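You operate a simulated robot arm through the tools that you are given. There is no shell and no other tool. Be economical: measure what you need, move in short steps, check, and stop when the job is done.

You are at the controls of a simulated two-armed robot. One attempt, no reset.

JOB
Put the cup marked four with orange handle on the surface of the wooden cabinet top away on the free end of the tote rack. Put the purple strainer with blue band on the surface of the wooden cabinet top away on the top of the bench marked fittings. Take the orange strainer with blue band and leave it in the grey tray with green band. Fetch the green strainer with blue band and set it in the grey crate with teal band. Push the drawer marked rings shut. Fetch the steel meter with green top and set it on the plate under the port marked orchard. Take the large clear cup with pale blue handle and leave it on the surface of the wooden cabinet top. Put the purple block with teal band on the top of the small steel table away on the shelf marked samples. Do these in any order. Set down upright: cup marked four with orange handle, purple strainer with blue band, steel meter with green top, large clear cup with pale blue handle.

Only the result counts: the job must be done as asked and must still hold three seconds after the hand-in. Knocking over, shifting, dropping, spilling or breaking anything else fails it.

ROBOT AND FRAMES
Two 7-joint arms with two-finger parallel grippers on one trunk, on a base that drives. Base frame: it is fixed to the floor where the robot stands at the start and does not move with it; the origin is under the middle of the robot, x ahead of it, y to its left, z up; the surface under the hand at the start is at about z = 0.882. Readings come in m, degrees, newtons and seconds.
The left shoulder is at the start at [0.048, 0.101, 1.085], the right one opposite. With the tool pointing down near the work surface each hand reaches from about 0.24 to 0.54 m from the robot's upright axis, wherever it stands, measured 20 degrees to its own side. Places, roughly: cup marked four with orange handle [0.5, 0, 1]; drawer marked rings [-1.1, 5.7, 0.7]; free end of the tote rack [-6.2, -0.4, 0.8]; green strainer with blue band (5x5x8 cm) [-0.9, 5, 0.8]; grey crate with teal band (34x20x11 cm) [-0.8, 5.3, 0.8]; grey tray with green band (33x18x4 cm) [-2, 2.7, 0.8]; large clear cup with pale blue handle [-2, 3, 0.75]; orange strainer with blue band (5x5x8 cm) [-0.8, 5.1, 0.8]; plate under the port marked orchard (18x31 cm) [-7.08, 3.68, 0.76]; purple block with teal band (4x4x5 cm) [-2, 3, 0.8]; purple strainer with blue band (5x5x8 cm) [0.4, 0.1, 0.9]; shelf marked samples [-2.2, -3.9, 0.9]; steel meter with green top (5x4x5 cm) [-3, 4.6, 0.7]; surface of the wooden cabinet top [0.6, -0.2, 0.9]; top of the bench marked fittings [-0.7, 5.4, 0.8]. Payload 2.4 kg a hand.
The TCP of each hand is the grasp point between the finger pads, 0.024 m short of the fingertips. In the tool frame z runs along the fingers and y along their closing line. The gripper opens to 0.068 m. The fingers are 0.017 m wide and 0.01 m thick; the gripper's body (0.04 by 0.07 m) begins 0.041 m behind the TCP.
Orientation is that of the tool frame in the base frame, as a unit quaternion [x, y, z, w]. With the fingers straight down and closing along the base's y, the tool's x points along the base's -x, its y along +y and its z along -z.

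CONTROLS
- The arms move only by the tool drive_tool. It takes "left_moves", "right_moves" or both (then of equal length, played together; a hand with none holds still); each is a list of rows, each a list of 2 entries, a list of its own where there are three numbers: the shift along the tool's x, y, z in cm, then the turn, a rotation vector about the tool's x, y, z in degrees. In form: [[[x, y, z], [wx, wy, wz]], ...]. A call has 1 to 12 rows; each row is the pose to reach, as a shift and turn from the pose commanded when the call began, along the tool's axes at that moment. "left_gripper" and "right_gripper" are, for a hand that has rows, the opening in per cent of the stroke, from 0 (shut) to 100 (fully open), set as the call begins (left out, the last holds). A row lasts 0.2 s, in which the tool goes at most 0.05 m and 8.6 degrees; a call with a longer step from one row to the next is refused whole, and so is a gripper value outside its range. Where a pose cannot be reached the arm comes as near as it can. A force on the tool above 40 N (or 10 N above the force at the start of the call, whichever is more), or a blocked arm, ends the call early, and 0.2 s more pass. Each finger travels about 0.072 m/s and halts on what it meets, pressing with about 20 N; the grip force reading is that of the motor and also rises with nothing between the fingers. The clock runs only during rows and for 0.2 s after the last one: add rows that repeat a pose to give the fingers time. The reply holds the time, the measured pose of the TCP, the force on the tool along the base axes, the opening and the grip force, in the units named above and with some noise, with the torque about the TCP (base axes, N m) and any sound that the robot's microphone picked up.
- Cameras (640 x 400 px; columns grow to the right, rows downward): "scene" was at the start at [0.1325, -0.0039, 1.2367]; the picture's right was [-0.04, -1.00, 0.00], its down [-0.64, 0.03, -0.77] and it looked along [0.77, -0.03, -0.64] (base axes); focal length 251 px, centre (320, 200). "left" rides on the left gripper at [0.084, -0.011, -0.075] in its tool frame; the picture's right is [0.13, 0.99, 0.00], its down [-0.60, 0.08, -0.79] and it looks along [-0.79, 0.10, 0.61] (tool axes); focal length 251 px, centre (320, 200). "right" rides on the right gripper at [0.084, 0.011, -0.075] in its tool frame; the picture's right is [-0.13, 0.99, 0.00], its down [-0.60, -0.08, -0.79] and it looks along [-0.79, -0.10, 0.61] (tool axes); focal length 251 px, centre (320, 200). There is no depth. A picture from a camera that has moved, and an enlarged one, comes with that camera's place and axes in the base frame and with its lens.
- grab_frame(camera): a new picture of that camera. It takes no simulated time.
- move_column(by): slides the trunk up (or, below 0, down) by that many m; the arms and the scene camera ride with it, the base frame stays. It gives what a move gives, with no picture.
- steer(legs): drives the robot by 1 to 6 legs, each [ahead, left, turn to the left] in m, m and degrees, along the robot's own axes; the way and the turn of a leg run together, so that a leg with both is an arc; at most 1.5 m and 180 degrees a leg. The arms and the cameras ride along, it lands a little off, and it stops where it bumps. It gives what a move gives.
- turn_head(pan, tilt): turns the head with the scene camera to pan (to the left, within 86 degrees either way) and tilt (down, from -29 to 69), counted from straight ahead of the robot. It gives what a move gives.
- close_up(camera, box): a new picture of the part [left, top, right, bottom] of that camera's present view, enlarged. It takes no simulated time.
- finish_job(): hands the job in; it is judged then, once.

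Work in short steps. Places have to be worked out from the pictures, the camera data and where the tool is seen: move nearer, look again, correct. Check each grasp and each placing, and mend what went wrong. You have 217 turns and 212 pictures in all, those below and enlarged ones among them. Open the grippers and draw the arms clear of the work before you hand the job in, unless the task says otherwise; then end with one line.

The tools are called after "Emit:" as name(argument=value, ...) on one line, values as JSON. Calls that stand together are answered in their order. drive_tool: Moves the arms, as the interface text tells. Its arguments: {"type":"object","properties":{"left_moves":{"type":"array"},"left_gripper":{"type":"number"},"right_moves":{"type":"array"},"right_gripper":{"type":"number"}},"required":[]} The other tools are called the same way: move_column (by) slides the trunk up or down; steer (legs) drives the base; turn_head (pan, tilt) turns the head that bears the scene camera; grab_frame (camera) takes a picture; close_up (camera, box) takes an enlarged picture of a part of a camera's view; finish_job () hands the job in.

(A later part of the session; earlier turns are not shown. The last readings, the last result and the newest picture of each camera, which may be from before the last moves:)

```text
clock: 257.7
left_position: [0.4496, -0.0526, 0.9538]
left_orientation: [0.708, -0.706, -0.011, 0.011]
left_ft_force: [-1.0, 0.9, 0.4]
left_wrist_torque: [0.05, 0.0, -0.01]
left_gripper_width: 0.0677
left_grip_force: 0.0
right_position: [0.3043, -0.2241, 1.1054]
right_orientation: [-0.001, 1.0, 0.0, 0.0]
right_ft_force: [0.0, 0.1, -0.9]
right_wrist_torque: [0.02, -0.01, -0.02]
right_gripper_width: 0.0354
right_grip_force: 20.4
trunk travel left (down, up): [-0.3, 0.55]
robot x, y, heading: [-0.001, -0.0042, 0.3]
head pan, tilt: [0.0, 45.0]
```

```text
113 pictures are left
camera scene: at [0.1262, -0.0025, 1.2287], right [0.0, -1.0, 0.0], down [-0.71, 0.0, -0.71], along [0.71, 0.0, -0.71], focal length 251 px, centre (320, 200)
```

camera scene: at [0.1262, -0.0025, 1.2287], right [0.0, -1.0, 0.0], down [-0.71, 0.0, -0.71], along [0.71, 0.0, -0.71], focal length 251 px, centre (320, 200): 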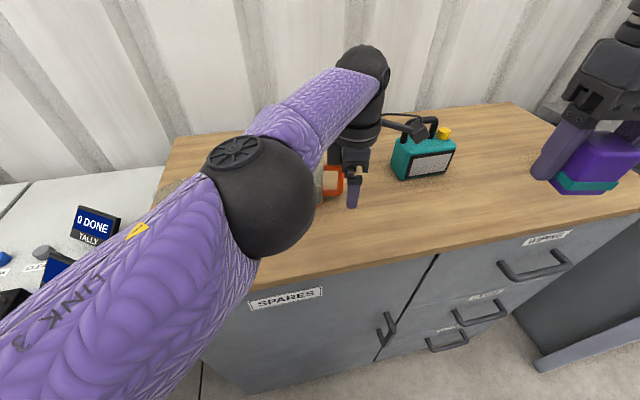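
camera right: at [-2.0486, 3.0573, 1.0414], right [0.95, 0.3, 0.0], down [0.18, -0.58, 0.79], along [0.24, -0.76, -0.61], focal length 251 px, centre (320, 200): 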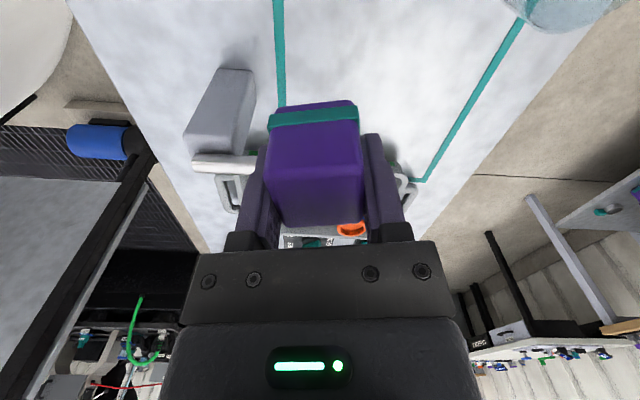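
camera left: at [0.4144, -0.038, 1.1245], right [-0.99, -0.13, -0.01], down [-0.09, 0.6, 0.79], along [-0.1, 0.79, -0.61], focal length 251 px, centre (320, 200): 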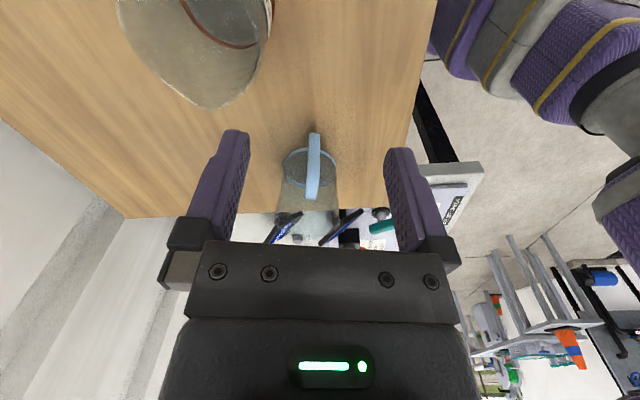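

The refused row left the hand low beside FOUR's handle, with no contact force showing. I'll raise it straight up before anything else.

Emit:
drive_tool(left_moves=[[[0, 0, -3], [0, 0, 0]], [[0, 0, -7], [0, 0, 0]], [[0, 2, -11], [0, 0, 0]]])

Emit:
grab_frame(camera="scene")

Emit:
grab_frame(camera="left")

```text
clock: 258.5
left_position: [0.4325, -0.031, 1.0645]
left_orientation: [0.708, -0.706, -0.009, 0.011]
left_ft_force: [0.3, 0.1, 1.4]
left_wrist_torque: [-0.01, 0.03, 0.02]
left_gripper_width: 0.0681
left_grip_force: 0.0
left hand out of reach, approached as far as the arm can: row 1, 2, 3
right_position: [0.3053, -0.223, 1.1064]
right_orientation: [-0.002, 1.0, -0.001, -0.001]
right_ft_force: [0.7, 0.0, -0.9]
right_wrist_torque: [0.03, -0.01, -0.01]
right_gripper_width: 0.0356
right_grip_force: 19.9
trunk travel left (down, up): [-0.3, 0.55]
robot x, y, heading: [-0.0018, -0.0045, 0.3]
head pan, tilt: [0.0, 45.0]
```

```text
112 pictures are left
camera scene: at [0.1262, -0.0018, 1.2287], right [0.0, -1.0, 0.0], down [-0.71, 0.0, -0.71], along [0.71, 0.0, -0.71], focal length 251 px, centre (320, 200)
```

scene: 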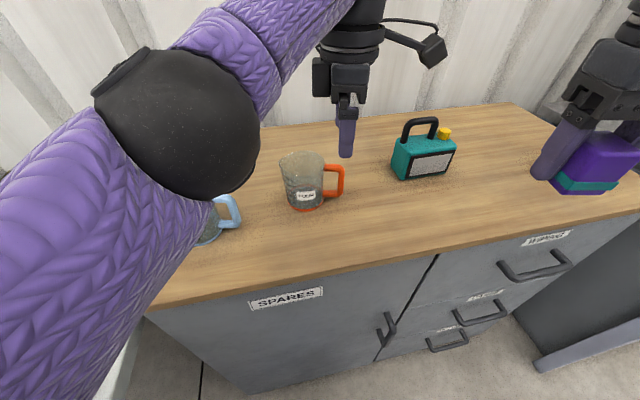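

```text
111 pictures are left
camera left: at [0.4458, -0.117, 1.14], right [-0.99, -0.13, 0.03], down [-0.06, 0.6, 0.79], along [-0.12, 0.79, -0.61], focal length 251 px, centre (320, 200)
```

left: 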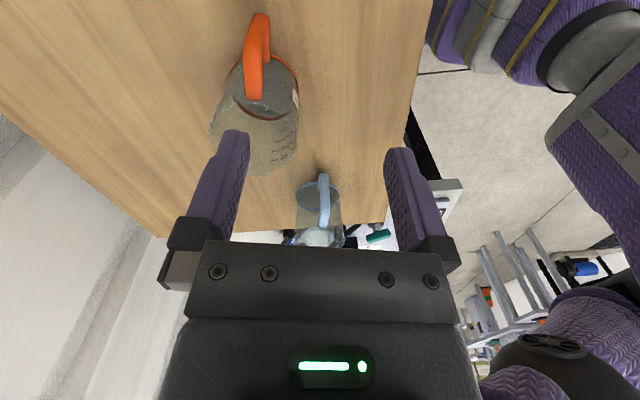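

Both cups are undisturbed. I'll raise the trunk 0.12 for more reach and shift the base right so FOUR is on the left arm's own side.

Emit:
move_column(by=0.12)

Emit:
drive_tool(left_moves=[[[-2, 2, 0], [0, 0, 0]], [[-4, 4, 0], [0, 0, 0]], [[-8, 4, 0], [0, 0, 0]]])

Emit:
steer(legs=[[0, -0.08, 0]])

Emit:
grab_frame(camera="left")

Emit:
grab_frame(camera="scene")

```text
clock: 260.0
left_position: [0.4234, -0.0317, 1.2038]
left_orientation: [0.708, -0.706, 0.006, -0.007]
left_ft_force: [0.0, -0.5, 0.6]
left_wrist_torque: [-0.01, -0.03, 0.0]
left_gripper_width: 0.0679
left_grip_force: 0.0
right_position: [0.3062, -0.2227, 1.2267]
right_orientation: [-0.001, 1.0, 0.0, -0.002]
right_ft_force: [-0.1, 0.7, 0.1]
right_wrist_torque: [0.0, 0.01, -0.01]
right_gripper_width: 0.0358
right_grip_force: 20.7
trunk travel left (down, up): [-0.42, 0.43]
robot x, y, heading: [-0.002, -0.0016, 0.6]
head pan, tilt: [0.0, 45.0]
```

```text
clock: 260.8
left_position: [0.4375, 0.0356, 1.2264]
left_orientation: [0.709, -0.706, 0.007, -0.006]
left_ft_force: [-0.6, 0.6, -0.2]
left_wrist_torque: [-0.02, -0.01, -0.01]
left_gripper_width: 0.0681
left_grip_force: 0.2
left hand out of reach, approached as far as the arm can: row 1, 2, 3
right_position: [0.306, -0.2218, 1.2267]
right_orientation: [-0.002, 1.0, -0.001, -0.002]
right_ft_force: [-0.5, 0.8, 0.0]
right_wrist_torque: [-0.03, 0.03, -0.01]
right_gripper_width: 0.0357
right_grip_force: 19.8
trunk travel left (down, up): [-0.42, 0.43]
robot x, y, heading: [-0.0037, -0.0016, 0.5]
head pan, tilt: [0.0, 45.0]
```

```text
clock: 261.9
left_position: [0.4376, -0.048, 1.226]
left_orientation: [0.708, -0.706, 0.006, -0.007]
left_ft_force: [-1.3, -0.4, -1.5]
left_wrist_torque: [0.0, 0.0, -0.02]
left_gripper_width: 0.0681
left_grip_force: 0.1
right_position: [0.3064, -0.3031, 1.2278]
right_orientation: [-0.002, 1.0, -0.001, -0.002]
right_ft_force: [-0.4, -0.3, -0.7]
right_wrist_torque: [-0.02, 0.0, 0.04]
right_gripper_width: 0.0355
right_grip_force: 20.1
trunk travel left (down, up): [-0.42, 0.43]
robot x, y, heading: [-0.0028, -0.0802, 0.1]
head pan, tilt: [0.0, 45.0]
```

```text
110 pictures are left
camera left: at [0.4462, -0.1329, 1.3006], right [-0.99, -0.13, -0.02], down [-0.1, 0.6, 0.79], along [-0.09, 0.79, -0.61], focal length 251 px, centre (320, 200)
```

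left: 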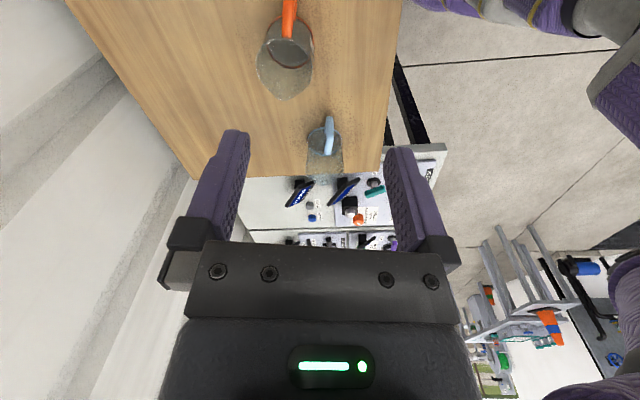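

```text
109 pictures are left
camera scene: at [0.107, -0.0838, 1.3497], right [0.0, -1.0, 0.0], down [-0.71, 0.0, -0.71], along [0.71, 0.0, -0.71], focal length 251 px, centre (320, 200)
```

scene: 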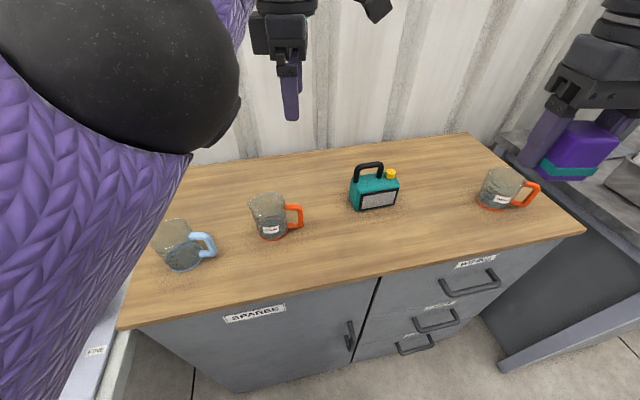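

Next, move left 7.7 cm and down, then check again.

Emit:
drive_tool(left_moves=[[[-3.5, 0, 3], [0, 0, 0]], [[-7, 0, 6], [0, 0, 0]], [[-7.7, 0, 10], [0, 0, 0]], [[-7.7, 0, 14], [0, 0, 0]], [[-7.7, 0, 17], [0, 0, 0]], [[-7.7, 0, 19.5], [0, 0, 0]], [[-7.7, 0, 19.5], [0, 0, 0]]])

Emit:
grab_frame(camera="left")

Emit:
grab_frame(camera="scene")

```text
clock: 263.5
left_position: [0.4915, 0.0234, 1.028]
left_orientation: [0.709, -0.705, 0.005, -0.007]
left_ft_force: [0.3, -0.1, 0.2]
left_wrist_torque: [0.01, -0.01, 0.03]
left_gripper_width: 0.068
left_grip_force: 0.2
left hand out of reach, approached as far as the arm can: row 1, 2, 3, 4, 5, 6, 7
right_position: [0.3059, -0.3026, 1.2264]
right_orientation: [-0.002, 1.0, 0.0, -0.001]
right_ft_force: [0.7, 0.1, 0.1]
right_wrist_torque: [0.0, 0.0, 0.01]
right_gripper_width: 0.0357
right_grip_force: 20.0
trunk travel left (down, up): [-0.42, 0.43]
robot x, y, heading: [0.0007, -0.0844, 0.4]
head pan, tilt: [0.0, 45.0]
```

```text
108 pictures are left
camera left: at [0.5007, -0.0612, 1.1038], right [-0.99, -0.13, -0.02], down [-0.09, 0.6, 0.79], along [-0.09, 0.79, -0.61], focal length 251 px, centre (320, 200)
```

left: 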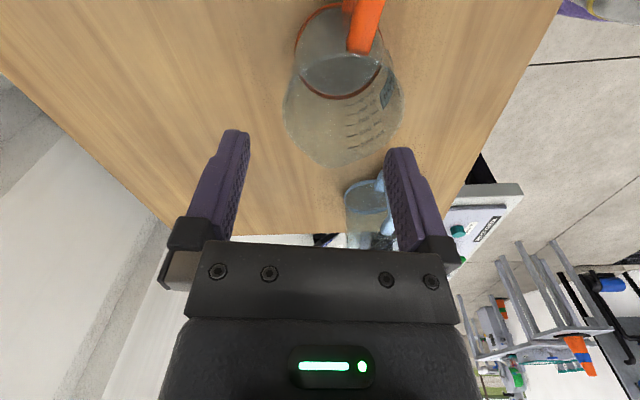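

```text
107 pictures are left
camera scene: at [0.1068, -0.0827, 1.3498], right [0.0, -1.0, 0.0], down [-0.71, 0.0, -0.71], along [0.71, 0.0, -0.71], focal length 251 px, centre (320, 200)
```

scene: 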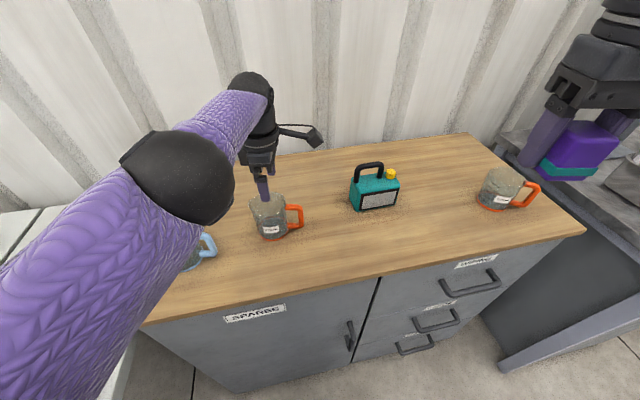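

It overshot to x = 0.49. I'll see whether it follows a pull-back of 5.5 cm.

Emit:
drive_tool(left_moves=[[[0, 2, 0], [0, 0, 0]], [[0, 4, 0], [0, 0, 0]], [[0, 5.5, 0], [0, 0, 0]], [[0, 5.5, 0], [0, 0, 0]]])

Emit:
grab_frame(camera="scene")

```text
clock: 264.5
left_position: [0.4905, 0.0198, 1.0281]
left_orientation: [0.708, -0.706, 0.006, -0.006]
left_ft_force: [0.3, 0.8, 0.7]
left_wrist_torque: [-0.03, -0.01, -0.01]
left_gripper_width: 0.0678
left_grip_force: 0.0
left hand out of reach, approached as far as the arm can: row 1, 2, 3, 4
right_position: [0.3058, -0.3028, 1.2264]
right_orientation: [-0.002, 1.0, -0.001, -0.002]
right_ft_force: [0.4, -0.2, -0.8]
right_wrist_torque: [0.02, 0.01, -0.01]
right_gripper_width: 0.0357
right_grip_force: 20.1
trunk travel left (down, up): [-0.42, 0.43]
robot x, y, heading: [-0.0006, -0.0841, 0.4]
head pan, tilt: [0.0, 45.0]
```

```text
106 pictures are left
camera scene: at [0.1071, -0.0826, 1.3497], right [0.0, -1.0, 0.0], down [-0.71, 0.0, -0.71], along [0.71, 0.0, -0.71], focal length 251 px, centre (320, 200)
```

scene: 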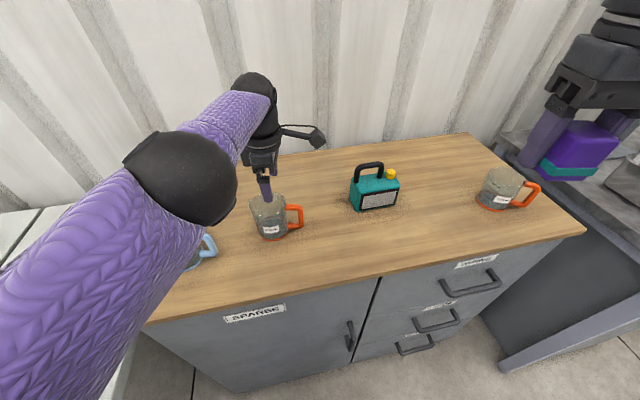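

The left arm is in the elbow-high branch again, but it can be used as a rigid tool: the base does horizontal positioning and the trunk does vertical. FOUR's near wall is at (0.440, 0.022), so I'll back up 5 cm.

Emit:
steer(legs=[[-0.05, 0.002, 0]])

Emit:
grab_frame(camera="left")

Emit:
close_up(camera="scene", box=[140, 120, 340, 270])

```text
clock: 265.4
left_position: [0.4396, 0.0211, 1.0286]
left_orientation: [0.709, -0.705, 0.006, -0.005]
left_ft_force: [0.1, 0.2, 1.2]
left_wrist_torque: [-0.02, -0.01, 0.0]
left_gripper_width: 0.0681
left_grip_force: 0.1
right_position: [0.2542, -0.3014, 1.226]
right_orientation: [-0.002, 1.0, -0.001, -0.001]
right_ft_force: [0.0, 0.3, 0.7]
right_wrist_torque: [0.01, 0.0, 0.01]
right_gripper_width: 0.0353
right_grip_force: 19.7
trunk travel left (down, up): [-0.42, 0.43]
robot x, y, heading: [-0.0539, -0.082, -0.1]
head pan, tilt: [0.0, 45.0]
```

```text
105 pictures are left
camera left: at [0.4494, -0.0643, 1.1035], right [-0.99, -0.13, -0.02], down [-0.09, 0.6, 0.79], along [-0.09, 0.79, -0.61], focal length 251 px, centre (320, 200)
```

left: 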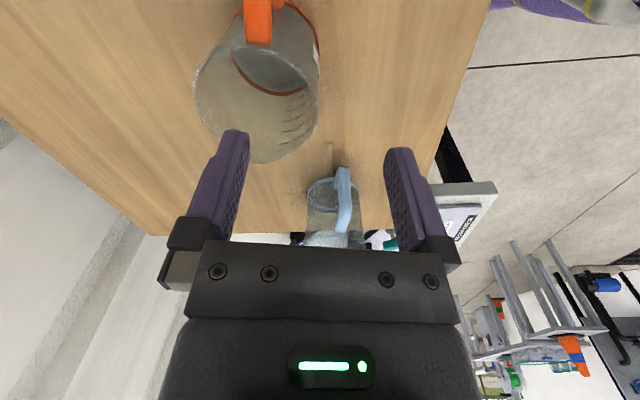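

```text
2.67 times, centred on (240, 195) of scene
camera zoom: at [0.0559, -0.0809, 1.3498], right [0.0, -1.0, 0.0], down [-0.71, 0.0, -0.71], along [0.71, 0.0, -0.71], focal length 669 px, centre (533, 213)
```

zoom: 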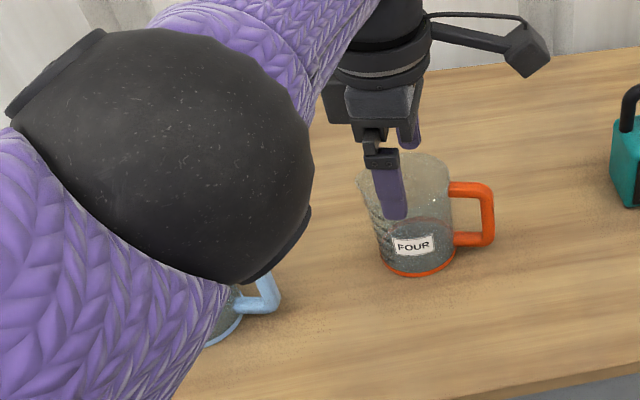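

The wall is centred between the fingers. I'll lower the trunk 7.5 cm to bring the fingers over the rim.

Emit:
move_column(by=-0.045)

Emit:
move_column(by=-0.03)

Emit:
grab_frame(camera="left")

Emit:
close_up(camera="scene", box=[140, 120, 340, 270])

```text
clock: 266.3
left_position: [0.4427, 0.0209, 0.9769]
left_orientation: [0.708, -0.706, 0.001, -0.002]
left_ft_force: [0.0, 0.1, 0.9]
left_wrist_torque: [0.01, 0.01, -0.02]
left_gripper_width: 0.068
left_grip_force: 0.1
right_position: [0.2558, -0.3005, 1.1818]
right_orientation: [-0.002, 1.0, 0.0, -0.001]
right_ft_force: [-0.5, -0.4, -0.7]
right_wrist_torque: [0.02, -0.02, -0.01]
right_gripper_width: 0.0355
right_grip_force: 19.7
trunk travel left (down, up): [-0.375, 0.474]
robot x, y, heading: [-0.052, -0.0816, 0.4]
head pan, tilt: [0.0, 45.0]
```

```text
clock: 267.0
left_position: [0.4446, 0.0206, 0.9439]
left_orientation: [0.708, -0.706, -0.003, 0.002]
left_ft_force: [0.2, -0.3, 1.0]
left_wrist_torque: [-0.01, -0.02, -0.03]
left_gripper_width: 0.0681
left_grip_force: 0.0
right_position: [0.2549, -0.3006, 1.151]
right_orientation: [-0.001, 1.0, 0.001, -0.001]
right_ft_force: [1.1, -0.8, -0.7]
right_wrist_torque: [0.0, -0.01, 0.0]
right_gripper_width: 0.0355
right_grip_force: 20.3
trunk travel left (down, up): [-0.345, 0.504]
robot x, y, heading: [-0.0503, -0.0803, 0.4]
head pan, tilt: [0.0, 45.0]
```

```text
103 pictures are left
camera left: at [0.4557, -0.0647, 1.0187], right [-0.99, -0.13, 0.01], down [-0.08, 0.6, 0.79], along [-0.11, 0.79, -0.61], focal length 251 px, centre (320, 200)
```

left: 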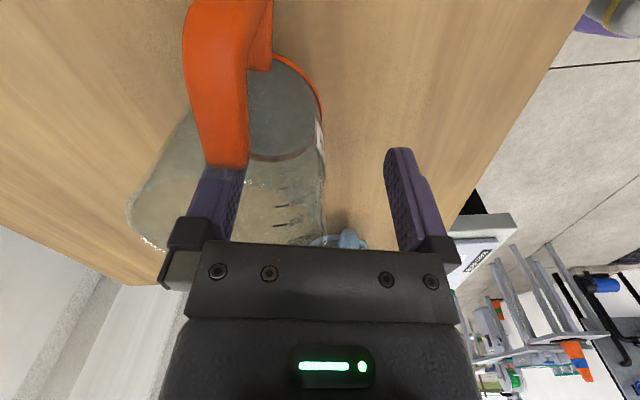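

```text
2.67 times, centred on (240, 195) of scene
camera zoom: at [0.0681, -0.0808, 1.2742], right [0.0, -1.0, 0.0], down [-0.71, 0.0, -0.71], along [0.71, 0.0, -0.71], focal length 669 px, centre (533, 213)
```

zoom: 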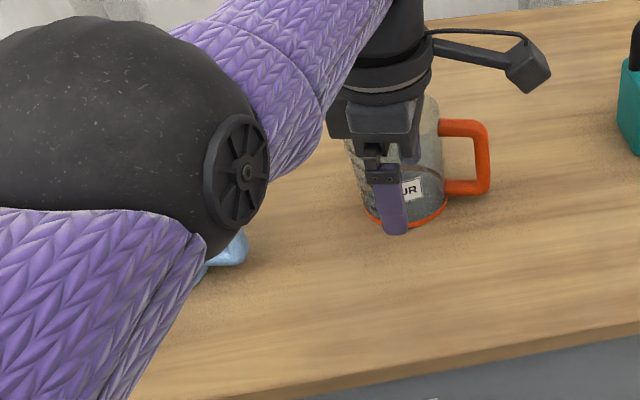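

Fingers straddle the wall with no force. I'll close.

Emit:
drive_tool(left_moves=[[[0, 0, 0], [0, 0, 0]], [[0, 0, 0], [0, 0, 0]], [[0, 0, 0], [0, 0, 0]], [[0, 0, 0], [0, 0, 0]]], left_gripper=0)

Emit:
grab_frame(camera="left")

```text
clock: 268.0
left_position: [0.4446, 0.0192, 0.9447]
left_orientation: [0.708, -0.706, -0.003, 0.001]
left_ft_force: [-0.7, -0.8, 3.7]
left_wrist_torque: [-0.14, -0.21, -0.06]
left_gripper_width: 0.0022
left_grip_force: 19.9
right_position: [0.2553, -0.3016, 1.1514]
right_orientation: [-0.002, 1.0, 0.0, 0.0]
right_ft_force: [0.9, -0.2, -0.8]
right_wrist_torque: [-0.02, 0.02, 0.0]
right_gripper_width: 0.0358
right_grip_force: 20.1
trunk travel left (down, up): [-0.345, 0.504]
robot x, y, heading: [-0.0496, -0.0832, 0.2]
head pan, tilt: [0.0, 45.0]
```

```text
101 pictures are left
camera left: at [0.4557, -0.065, 1.0189], right [-0.99, -0.13, 0.01], down [-0.08, 0.6, 0.79], along [-0.11, 0.79, -0.61], focal length 251 px, centre (320, 200)
```

left: 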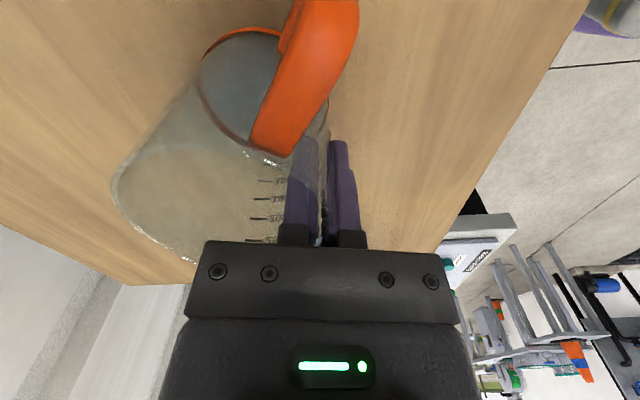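

Gripped; the cup only turned a little about its vertical axis. I'll lift with the trunk and check.

Emit:
move_column(by=0.05)

Emit:
grab_frame(camera="left")

Emit:
close_up(camera="scene", box=[140, 120, 340, 270])

```text
clock: 268.9
left_position: [0.4441, 0.0206, 0.9987]
left_orientation: [0.709, -0.706, 0.0, -0.001]
left_ft_force: [-0.4, 0.5, -0.2]
left_wrist_torque: [0.04, 0.03, 0.0]
left_gripper_width: 0.0024
left_grip_force: 20.1
right_position: [0.2564, -0.3007, 1.2022]
right_orientation: [-0.002, 1.0, 0.0, -0.002]
right_ft_force: [0.5, 0.1, -0.7]
right_wrist_torque: [-0.01, -0.02, -0.02]
right_gripper_width: 0.0355
right_grip_force: 19.9
trunk travel left (down, up): [-0.395, 0.454]
robot x, y, heading: [-0.0488, -0.0786, 0.4]
head pan, tilt: [0.0, 45.0]
```

```text
100 pictures are left
camera left: at [0.4535, -0.0646, 1.0729], right [-0.99, -0.13, 0.0], down [-0.08, 0.6, 0.79], along [-0.1, 0.79, -0.61], focal length 251 px, centre (320, 200)
```

left: 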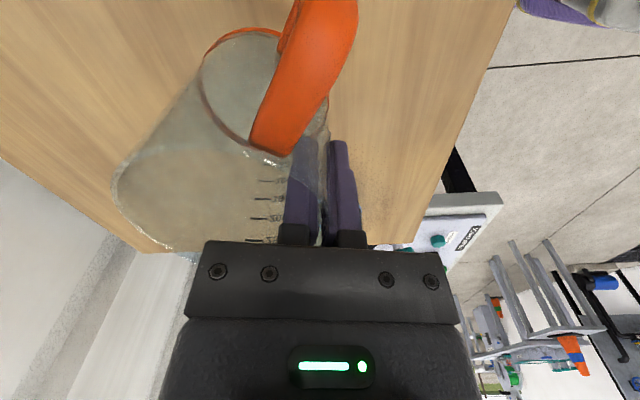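

```text
2.67 times, centred on (240, 195) of scene
camera zoom: at [0.0607, -0.0809, 1.3245], right [0.0, -1.0, 0.0], down [-0.71, 0.0, -0.71], along [0.71, 0.0, -0.71], focal length 669 px, centre (533, 213)
```

zoom: 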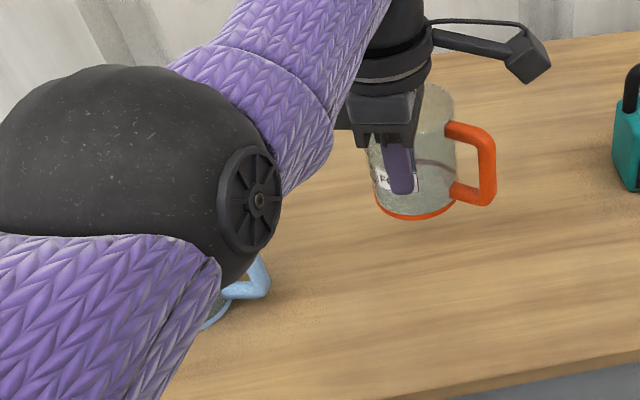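

FOUR is held upright. I'll raise it, back away from the cabinet, turn toward the samples shelf and look.

Emit:
move_column(by=0.08)

Emit:
steer(legs=[[-0.6, 0, 0], [0, 0, -90]])

Emit:
turn_head(pan=-25, tilt=15)

Emit:
grab_frame(camera="scene")

Emit:
turn_head(pan=10, tilt=25)

Emit:
grab_frame(camera="scene")

```text
clock: 270.1
left_position: [0.4416, 0.0199, 1.0892]
left_orientation: [0.708, -0.706, 0.009, -0.01]
left_ft_force: [-0.3, 0.3, -0.5]
left_wrist_torque: [0.02, 0.04, -0.02]
left_gripper_width: 0.0023
left_grip_force: 19.6
right_position: [0.2548, -0.3017, 1.2809]
right_orientation: [-0.002, 1.0, 0.0, -0.002]
right_ft_force: [-0.3, -0.3, -0.4]
right_wrist_torque: [-0.03, -0.02, 0.02]
right_gripper_width: 0.0355
right_grip_force: 20.0
trunk travel left (down, up): [-0.475, 0.374]
robot x, y, heading: [-0.0529, -0.0826, 0.3]
head pan, tilt: [0.0, 45.0]
```

```text
clock: 277.4
left_position: [-0.5573, -0.5771, 1.0906]
left_orientation: [0.0, 1.0, -0.013, 0.0]
left_ft_force: [-0.1, -0.7, -1.4]
left_wrist_torque: [-0.01, -0.03, 0.01]
left_gripper_width: 0.0024
left_grip_force: 20.4
right_position: [-0.879, -0.3905, 1.281]
right_orientation: [0.707, 0.707, 0.001, -0.001]
right_ft_force: [0.3, 0.1, -0.5]
right_wrist_torque: [-0.02, 0.01, -0.01]
right_gripper_width: 0.0355
right_grip_force: 20.1
trunk travel left (down, up): [-0.475, 0.374]
robot x, y, heading: [-0.6538, -0.0821, -90.0]
head pan, tilt: [0.0, 45.0]
```

```text
clock: 278.3
left_position: [-0.5569, -0.5763, 1.0894]
left_orientation: [0.0, 1.0, -0.013, 0.0]
left_ft_force: [0.4, -0.5, -0.1]
left_wrist_torque: [0.02, 0.04, 0.02]
left_gripper_width: 0.0026
left_grip_force: 20.0
right_position: [-0.8785, -0.3906, 1.2803]
right_orientation: [0.707, 0.707, 0.001, 0.0]
right_ft_force: [0.5, 0.0, -0.6]
right_wrist_torque: [-0.02, 0.03, -0.03]
right_gripper_width: 0.0355
right_grip_force: 20.4
trunk travel left (down, up): [-0.475, 0.374]
robot x, y, heading: [-0.6579, -0.0821, -89.9]
head pan, tilt: [-25.0, 15.0]
```

```text
98 pictures are left
camera scene: at [-0.698, -0.192, 1.4517], right [-0.91, 0.42, 0.0], down [0.11, 0.24, -0.97], along [-0.41, -0.88, -0.26], focal length 251 px, centre (320, 200)
```

scene: 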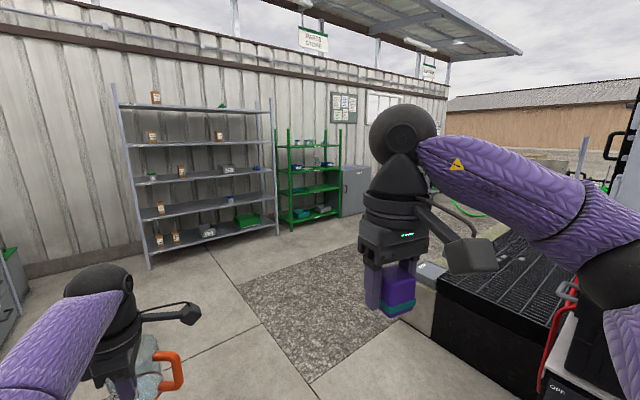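

```text
clock: 279.3
left_position: [-0.5572, -0.5773, 1.0906]
left_orientation: [0.0, 1.0, -0.013, 0.0]
left_ft_force: [0.5, -0.5, -0.4]
left_wrist_torque: [0.01, 0.0, 0.01]
left_gripper_width: 0.0025
left_grip_force: 20.2
right_position: [-0.8791, -0.3904, 1.2805]
right_orientation: [0.707, 0.707, 0.001, -0.002]
right_ft_force: [0.2, 0.1, 0.2]
right_wrist_torque: [0.0, -0.03, -0.01]
right_gripper_width: 0.0356
right_grip_force: 20.0
trunk travel left (down, up): [-0.475, 0.374]
robot x, y, heading: [-0.6577, -0.0851, -90.1]
head pan, tilt: [10.0, 25.0]
```

```text
97 pictures are left
camera scene: at [-0.6427, -0.1981, 1.4356], right [-0.98, -0.17, 0.0], down [-0.07, 0.42, -0.91], along [0.16, -0.89, -0.42], focal length 251 px, centre (320, 200)
```

scene: 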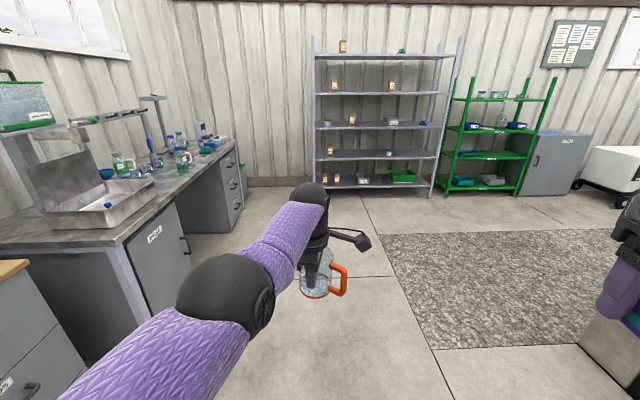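

The samples shelf at x ≈ -2.2 matches the green rack. I'll zoom for labels.

Emit:
close_up(camera="scene", box=[435, 65, 565, 205])

Emit:
close_up(camera="scene", box=[305, 35, 455, 200])

```text
2.86 times, centred on (500, 135) of scene
camera zoom: at [-0.6427, -0.1981, 1.4356], right [-0.98, -0.17, 0.0], down [-0.07, 0.42, -0.91], along [0.16, -0.89, -0.42], focal length 716 px, centre (-194, 386)
```

zoom: 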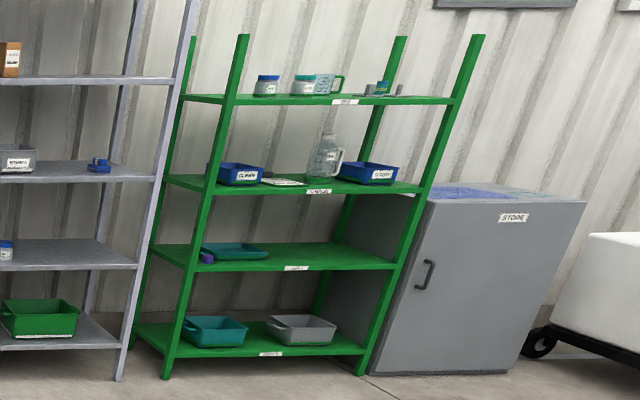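

```text
2.42 times, centred on (380, 118) of scene
camera zoom: at [-0.6427, -0.1981, 1.4356], right [-0.98, -0.17, 0.0], down [-0.07, 0.42, -0.91], along [0.16, -0.89, -0.42], focal length 608 px, centre (174, 400)
```

zoom: 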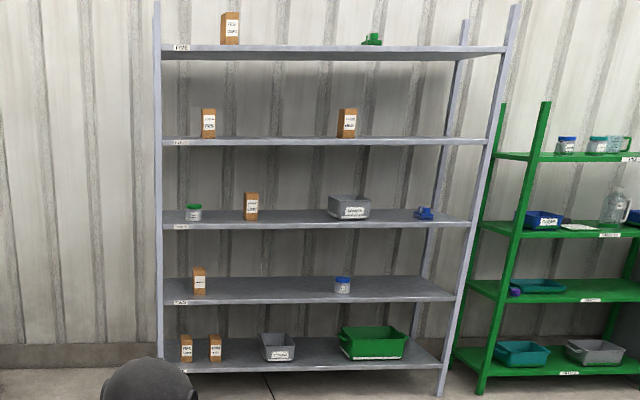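

The shelf at z ≈ 0.9 is the second green one, and it has items on it. With FOUR sticking out on the left, placing the block there is risky, so I'll deliver FOUR to the tote rack first. Driving to the clear strip in front of the racks and turning west.

Emit:
steer(legs=[[1.4, 0, 0], [1.3, 0, 0], [0, 0, -90]])

Emit:
turn_head(pan=0, tilt=15)

Emit:
grab_frame(camera="scene")

Emit:
turn_head(pan=60, tilt=20)

Emit:
grab_frame(camera="scene")

```text
clock: 296.3
left_position: [-1.1715, -2.8807, 1.0903]
left_orientation: [0.712, 0.702, -0.009, -0.009]
left_ft_force: [0.5, 0.3, -0.4]
left_wrist_torque: [-0.02, -0.01, 0.01]
left_gripper_width: 0.0025
left_grip_force: 20.0
right_position: [-0.9807, -2.5616, 1.2809]
right_orientation: [1.0, -0.006, 0.002, 0.0]
right_ft_force: [0.6, 0.5, -0.1]
right_wrist_torque: [-0.03, -0.02, 0.01]
right_gripper_width: 0.0355
right_grip_force: 19.9
trunk travel left (down, up): [-0.475, 0.374]
robot x, y, heading: [-0.6771, -2.7881, 179.3]
head pan, tilt: [10.0, 25.0]
```

```text
clock: 297.0
left_position: [-1.171, -2.8803, 1.0893]
left_orientation: [0.712, 0.702, -0.01, -0.008]
left_ft_force: [-0.7, 0.5, 0.3]
left_wrist_torque: [-0.01, 0.01, 0.03]
left_gripper_width: 0.0024
left_grip_force: 20.2
right_position: [-0.9815, -2.5617, 1.2808]
right_orientation: [1.0, -0.006, 0.002, 0.0]
right_ft_force: [0.6, 0.7, 0.1]
right_wrist_torque: [-0.03, 0.0, 0.01]
right_gripper_width: 0.0358
right_grip_force: 19.5
trunk travel left (down, up): [-0.475, 0.374]
robot x, y, heading: [-0.6792, -2.7878, 179.3]
head pan, tilt: [0.0, 15.0]
```

```text
94 pictures are left
camera scene: at [-0.7955, -2.7858, 1.4518], right [0.01, 1.0, 0.0], down [0.26, 0.0, -0.97], along [-0.97, 0.01, -0.26], focal length 251 px, centre (320, 200)
```

scene: 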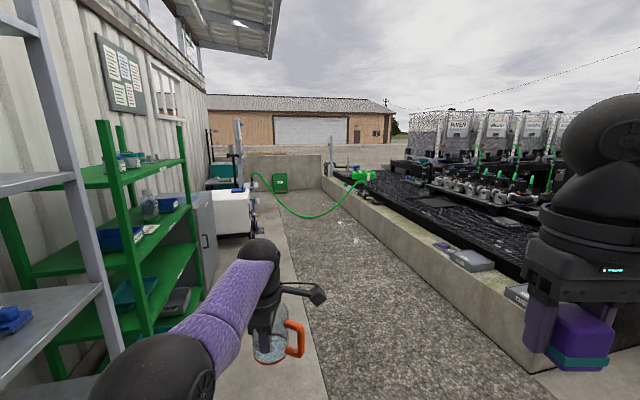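

```text
clock: 298.3
left_position: [-1.1714, -2.8805, 1.0907]
left_orientation: [0.711, 0.703, -0.009, -0.01]
left_ft_force: [0.3, 0.0, -1.2]
left_wrist_torque: [-0.01, -0.04, -0.01]
left_gripper_width: 0.0025
left_grip_force: 19.3
right_position: [-0.9813, -2.5613, 1.2821]
right_orientation: [1.0, -0.006, 0.002, 0.0]
right_ft_force: [-0.5, 0.2, 0.1]
right_wrist_torque: [0.01, 0.03, 0.06]
right_gripper_width: 0.0355
right_grip_force: 19.9
trunk travel left (down, up): [-0.475, 0.374]
robot x, y, heading: [-0.6809, -2.786, 179.6]
head pan, tilt: [60.0, 20.0]
```

```text
93 pictures are left
camera scene: at [-0.7496, -2.8668, 1.4437], right [-0.86, 0.51, 0.0], down [0.17, 0.29, -0.94], along [-0.48, -0.81, -0.34], focal length 251 px, centre (320, 200)
```

scene: 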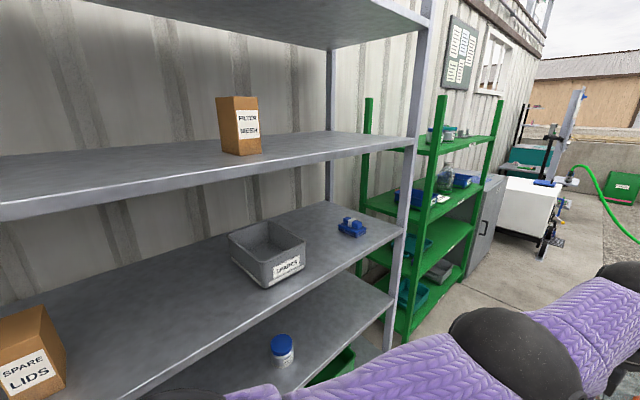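

I'll look closer at the tote row and the hose crossing the passage.

Emit:
turn_head(pan=-10, tilt=10)

Emit:
close_up(camera="scene", box=[180, 80, 420, 240])

Emit:
close_up(camera="scene", box=[320, 100, 560, 260])

```text
clock: 299.7
left_position: [-1.172, -2.8812, 1.0907]
left_orientation: [0.711, 0.703, -0.009, -0.01]
left_ft_force: [-0.2, -0.1, -0.9]
left_wrist_torque: [-0.01, -0.03, -0.01]
left_gripper_width: 0.0026
left_grip_force: 19.7
right_position: [-0.9823, -2.5614, 1.2815]
right_orientation: [1.0, -0.006, 0.001, 0.0]
right_ft_force: [0.6, -0.5, 0.0]
right_wrist_torque: [0.0, -0.03, -0.04]
right_gripper_width: 0.0356
right_grip_force: 19.6
trunk travel left (down, up): [-0.475, 0.374]
robot x, y, heading: [-0.6778, -2.7866, 179.2]
head pan, tilt: [-10.0, 10.0]
```

```text
2.50 times, centred on (300, 160) of scene
camera zoom: at [-0.7935, -2.7696, 1.4599], right [0.18, 0.98, 0.0], down [0.17, -0.03, -0.98], along [-0.97, 0.18, -0.17], focal length 627 px, centre (370, 300)
```

zoom: 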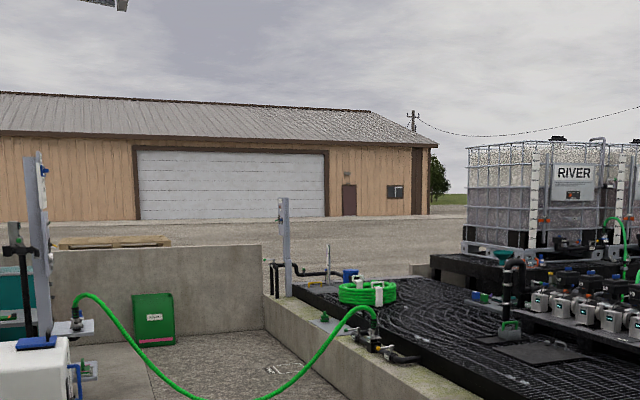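

```text
2.50 times, centred on (440, 180) of scene
camera zoom: at [-0.7935, -2.7696, 1.4599], right [0.18, 0.98, 0.0], down [0.17, -0.03, -0.98], along [-0.97, 0.18, -0.17], focal length 627 px, centre (20, 250)
```

zoom: 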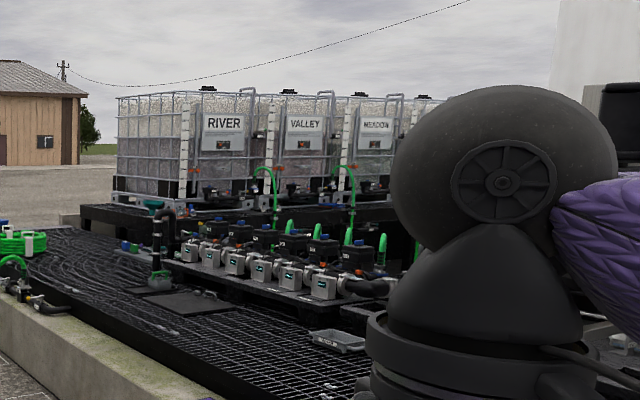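

I need to find a drivable route to the tote rack, so I'll look across the bund to the north-west.

Emit:
turn_head(pan=-50, tilt=12)

Emit:
grab_frame(camera="scene")

```text
clock: 300.8
left_position: [-1.1706, -2.8801, 1.0903]
left_orientation: [0.711, 0.704, -0.009, -0.01]
left_ft_force: [0.0, -0.1, 0.2]
left_wrist_torque: [-0.04, -0.02, 0.0]
left_gripper_width: 0.0025
left_grip_force: 19.8
right_position: [-0.9826, -2.5614, 1.2808]
right_orientation: [1.0, -0.008, 0.002, 0.0]
right_ft_force: [-0.2, 0.0, -0.6]
right_wrist_torque: [0.02, 0.04, 0.01]
right_gripper_width: 0.0356
right_grip_force: 20.1
trunk travel left (down, up): [-0.475, 0.374]
robot x, y, heading: [-0.6789, -2.7864, 179.3]
head pan, tilt: [-50.0, 12.0]
```

```text
90 pictures are left
camera scene: at [-0.7612, -2.7147, 1.4567], right [0.77, 0.63, 0.0], down [0.13, -0.16, -0.98], along [-0.62, 0.76, -0.21], focal length 251 px, centre (320, 200)
```

scene: 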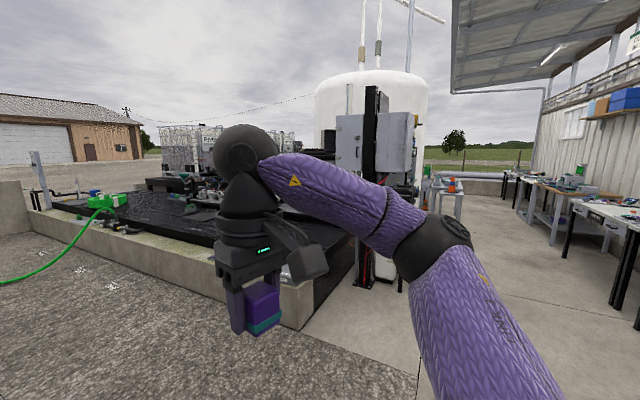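

The deck is raised, so the rack has to be reached by the north/west yard. Since I'm right beside the samples rack, I'll place the block first, facing east-south-east so the right hand is toward the shelf and FOUR points away. Driving up and turning the safe way round.

Emit:
steer(legs=[[1.45, 0.1, 0], [0, 0, -105], [0, 0, -104]])

Emit:
turn_head(pan=-60, tilt=30)

Emit:
grab_frame(camera="scene")

```text
clock: 316.7
left_position: [-1.6442, -3.0246, 1.0895]
left_orientation: [-0.505, 0.863, -0.012, 0.007]
left_ft_force: [-0.4, -0.4, -0.1]
left_wrist_torque: [0.0, 0.03, 0.0]
left_gripper_width: 0.0025
left_grip_force: 19.9
right_position: [-1.964, -3.2129, 1.2808]
right_orientation: [0.254, 0.967, 0.001, -0.002]
right_ft_force: [-0.3, 0.9, -0.1]
right_wrist_torque: [0.01, 0.01, 0.03]
right_gripper_width: 0.0355
right_grip_force: 20.4
trunk travel left (down, up): [-0.475, 0.374]
robot x, y, heading: [-2.1211, -2.8728, -29.2]
head pan, tilt: [-50.0, 12.0]
```

```text
clock: 317.5
left_position: [-1.6445, -3.0246, 1.0896]
left_orientation: [-0.505, 0.863, -0.011, 0.008]
left_ft_force: [-0.1, 0.7, -0.8]
left_wrist_torque: [0.02, 0.04, 0.03]
left_gripper_width: 0.0025
left_grip_force: 20.4
right_position: [-1.9642, -3.2128, 1.2812]
right_orientation: [0.254, 0.967, 0.0, -0.002]
right_ft_force: [0.5, -0.4, -0.6]
right_wrist_torque: [-0.03, -0.02, 0.02]
right_gripper_width: 0.0357
right_grip_force: 19.8
trunk travel left (down, up): [-0.475, 0.374]
robot x, y, heading: [-2.124, -2.8674, -29.5]
head pan, tilt: [-60.0, 30.0]
```

```text
89 pictures are left
camera scene: at [-2.103, -2.9718, 1.4277], right [-1.0, -0.01, 0.0], down [-0.01, 0.5, -0.87], along [0.01, -0.87, -0.5], focal length 251 px, centre (320, 200)
```

scene: 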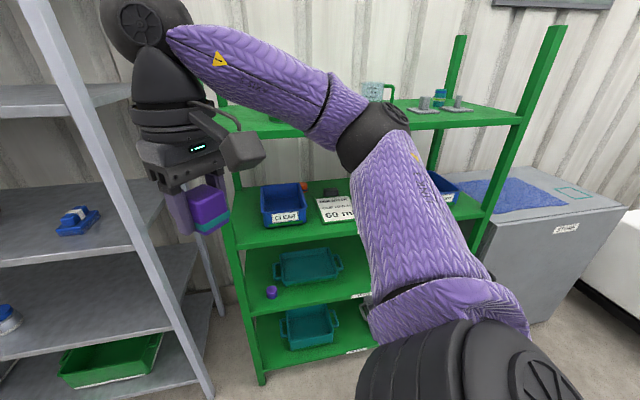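

The shelf's front edge runs near y -3.6 with a strip of about 8 cm in front of the bins. I'll lower the trunk so the block is just above shelf height, then look again.

Emit:
move_column(by=-0.3)

Emit:
grab_frame(camera="scene")

Emit:
grab_frame(camera="right")

```text
clock: 320.5
left_position: [-1.6434, -3.0244, 0.79]
left_orientation: [-0.505, 0.863, -0.011, 0.007]
left_ft_force: [0.3, -0.1, -0.4]
left_wrist_torque: [0.0, 0.02, 0.02]
left_gripper_width: 0.0025
left_grip_force: 19.7
right_position: [-1.9649, -3.213, 0.981]
right_orientation: [0.253, 0.967, 0.001, -0.002]
right_ft_force: [0.6, 0.2, -0.2]
right_wrist_torque: [-0.01, 0.02, 0.0]
right_gripper_width: 0.0357
right_grip_force: 19.7
trunk travel left (down, up): [-0.175, 0.674]
robot x, y, heading: [-2.122, -2.8674, -29.5]
head pan, tilt: [-60.0, 30.0]
```

```text
88 pictures are left
camera scene: at [-2.0538, -2.9995, 1.1241], right [-1.0, -0.01, 0.0], down [-0.01, 0.5, -0.87], along [0.01, -0.87, -0.5], focal length 251 px, centre (320, 200)
```

scene: 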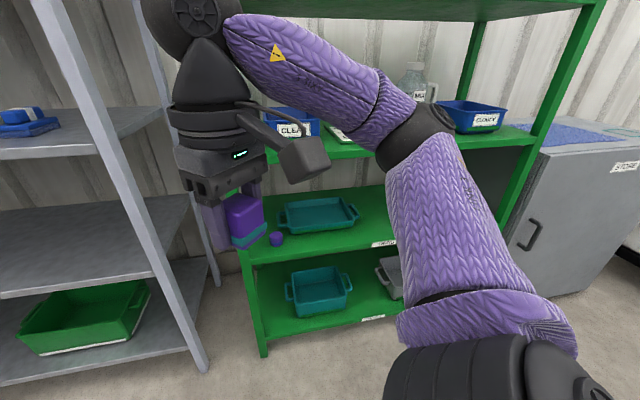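

```text
87 pictures are left
camera right: at [-2.0315, -3.1623, 1.0557], right [0.6, 0.8, 0.0], down [0.49, -0.37, 0.79], along [0.63, -0.47, -0.61], focal length 251 px, centre (320, 200)
```

right: 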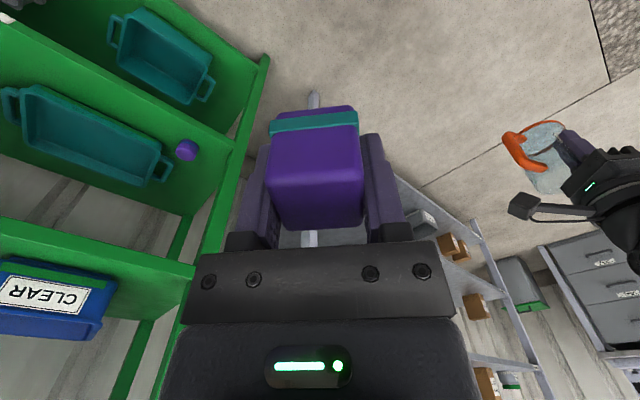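

The CLEAR and CLOUDY bins confirm the samples shelf. There's a gap in front of the jug near (-2.32, -3.735). I'll face east, extend the right hand sideways, and slide in by strafing.

Emit:
steer(legs=[[0, 0, 29.5], [-0.38, 0, 0]])

Emit:
drive_tool(right_moves=[[[1, -3, 0], [0, 0, 0]], [[2, -6.5, 0], [0, 0, 0]], [[3, -10, 0], [0, 0, 0]], [[4, -13.5, 0], [0, 0, 0]], [[6, -17, 0], [0, 0, 0]], [[8, -20.5, 0], [0, 0, 0]], [[10, -24, 0], [0, 0, 0]], [[10, -28, 0], [0, 0, 0]]])

Emit:
turn_head(pan=-80, tilt=30)

Emit:
grab_frame(camera="scene")

Emit:
grab_frame(camera="right")

```text
clock: 324.4
left_position: [-2.0077, -2.7699, 0.79]
left_orientation: [-0.707, 0.707, -0.01, 0.01]
left_ft_force: [0.0, 0.1, -0.7]
left_wrist_torque: [-0.02, 0.02, -0.01]
left_gripper_width: 0.0023
left_grip_force: 19.7
right_position: [-2.195, -3.0913, 0.981]
right_orientation: [0.0, 1.0, -0.001, -0.002]
right_ft_force: [-0.6, 0.9, -0.8]
right_wrist_torque: [-0.01, -0.04, -0.01]
right_gripper_width: 0.0356
right_grip_force: 20.0
trunk travel left (down, up): [-0.175, 0.674]
robot x, y, heading: [-2.5, -2.87, -0.2]
head pan, tilt: [-60.0, 30.0]
```

```text
clock: 326.2
left_position: [-2.009, -2.7702, 0.7894]
left_orientation: [0.707, -0.707, 0.008, -0.011]
left_ft_force: [0.4, 0.3, -0.4]
left_wrist_torque: [0.01, 0.02, 0.02]
left_gripper_width: 0.0026
left_grip_force: 20.2
right_position: [-2.189, -3.2639, 0.9446]
right_orientation: [0.0, 1.0, 0.0, -0.002]
right_ft_force: [-0.1, 0.1, -0.6]
right_wrist_torque: [-0.04, -0.01, 0.01]
right_gripper_width: 0.0358
right_grip_force: 20.6
right hand out of reach, approached as far as the arm can: row 2, 3, 4, 5, 6, 7, 8
trunk travel left (down, up): [-0.175, 0.674]
robot x, y, heading: [-2.5003, -2.8677, 0.1]
head pan, tilt: [-60.0, 30.0]
```

```text
clock: 327.0
left_position: [-2.0079, -2.7695, 0.7893]
left_orientation: [0.708, -0.706, 0.008, -0.009]
left_ft_force: [0.8, -0.3, 0.0]
left_wrist_torque: [0.0, 0.03, 0.0]
left_gripper_width: 0.0023
left_grip_force: 20.2
right_position: [-2.189, -3.2629, 0.9436]
right_orientation: [0.001, 1.0, 0.0, -0.003]
right_ft_force: [0.7, -1.0, 0.6]
right_wrist_torque: [0.05, 0.0, 0.0]
right_gripper_width: 0.0355
right_grip_force: 20.3
trunk travel left (down, up): [-0.175, 0.674]
robot x, y, heading: [-2.5023, -2.8687, -0.1]
head pan, tilt: [-80.0, 30.0]
```

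```text
86 pictures are left
camera scene: at [-2.4074, -2.9594, 1.1241], right [-0.98, -0.18, 0.0], down [-0.09, 0.49, -0.87], along [0.15, -0.85, -0.5], focal length 251 px, centre (320, 200)
```

scene: 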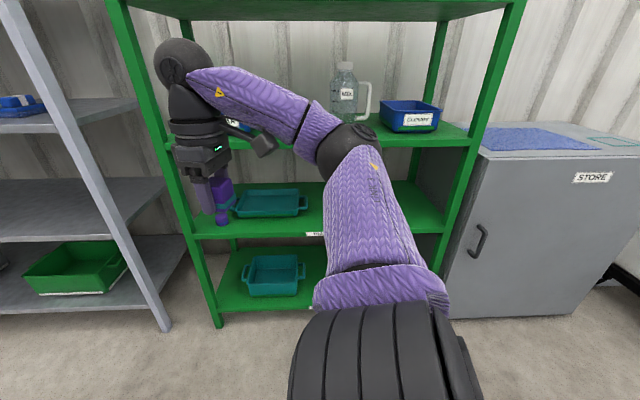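

```text
85 pictures are left
camera right: at [-2.273, -3.2516, 1.0185], right [0.13, 0.99, 0.0], down [0.61, -0.08, 0.79], along [0.78, -0.1, -0.61], focal length 251 px, centre (320, 200)
```

right: 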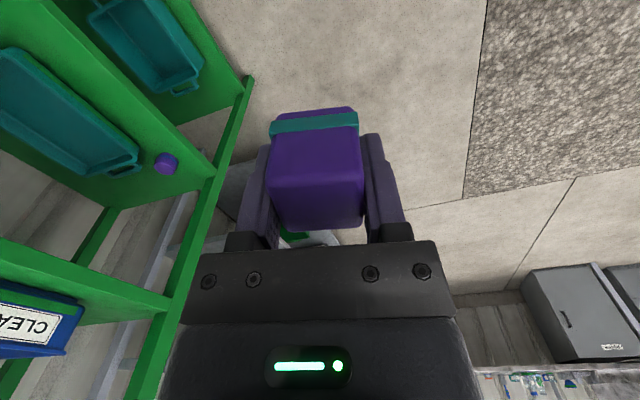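

The elbow would enter the rack before the hand this way. I'll use heading -40° instead, with the right hand out in front-right (0.42, -0.30), so the hand leads and FOUR stays clear. First re-posing the hand.

Emit:
drive_tool(right_moves=[[[-3.1, 2.9, 0], [0, 0, 0]], [[-6.3, 5.7, 0], [0, 0, 0]], [[-9.4, 8.6, 0], [0, 0, 0]], [[-12.6, 11.4, 0], [0, 0, 0]], [[-15.7, 14.3, 0], [0, 0, 0]], [[-18.9, 17.1, 0], [0, 0, 0]], [[-22, 20, 0], [0, 0, 0]], [[-22, 20, 0], [0, 0, 0]]])

Emit:
steer(legs=[[0.05, -0.15, -40]])

Emit:
turn_head(pan=-45, tilt=35)

Emit:
grab_frame(camera="scene")

```text
clock: 328.8
left_position: [-2.0081, -2.7712, 0.7895]
left_orientation: [-0.707, 0.707, -0.008, 0.009]
left_ft_force: [-0.6, -0.7, 0.7]
left_wrist_torque: [0.02, 0.03, 0.0]
left_gripper_width: 0.0027
left_grip_force: 19.6
right_position: [-1.995, -3.0632, 0.9421]
right_orientation: [0.0, 1.0, 0.0, -0.001]
right_ft_force: [0.5, -0.7, -0.2]
right_wrist_torque: [0.0, -0.02, -0.03]
right_gripper_width: 0.0355
right_grip_force: 19.9
right hand out of reach, approached as far as the arm can: row 7, 8
trunk travel left (down, up): [-0.175, 0.674]
robot x, y, heading: [-2.4998, -2.8688, 0.1]
head pan, tilt: [-80.0, 30.0]
```

```text
clock: 331.1
left_position: [-2.062, -3.2616, 0.7888]
left_orientation: [-0.422, 0.906, -0.012, 0.007]
left_ft_force: [0.1, 0.6, -1.1]
left_wrist_torque: [0.02, 0.0, -0.03]
left_gripper_width: 0.0026
left_grip_force: 20.5
right_position: [-2.2406, -3.4963, 0.9422]
right_orientation: [0.342, 0.94, -0.001, -0.001]
right_ft_force: [0.7, -0.5, 0.2]
right_wrist_torque: [-0.02, 0.0, 0.01]
right_gripper_width: 0.0358
right_grip_force: 20.3
trunk travel left (down, up): [-0.175, 0.674]
robot x, y, heading: [-2.5058, -3.021, -40.1]
head pan, tilt: [-80.0, 30.0]
```

```text
clock: 332.1
left_position: [-2.0622, -3.2625, 0.7889]
left_orientation: [-0.422, 0.906, -0.012, 0.005]
left_ft_force: [-0.2, 0.1, 0.1]
left_wrist_torque: [0.01, 0.01, -0.05]
left_gripper_width: 0.0023
left_grip_force: 20.1
right_position: [-2.2408, -3.4957, 0.9428]
right_orientation: [0.342, 0.94, 0.0, 0.0]
right_ft_force: [0.3, 0.4, -0.3]
right_wrist_torque: [0.02, 0.03, -0.02]
right_gripper_width: 0.0357
right_grip_force: 20.1
trunk travel left (down, up): [-0.175, 0.674]
robot x, y, heading: [-2.5024, -3.019, -39.7]
head pan, tilt: [-45.0, 35.0]
```

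```text
84 pictures are left
camera scene: at [-2.4369, -3.1613, 1.1163], right [-1.0, -0.09, 0.0], down [-0.05, 0.57, -0.82], along [0.07, -0.82, -0.57], focal length 251 px, centre (320, 200)
```

scene: 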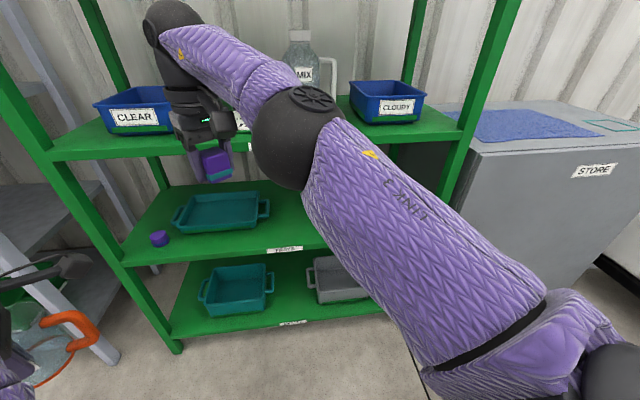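

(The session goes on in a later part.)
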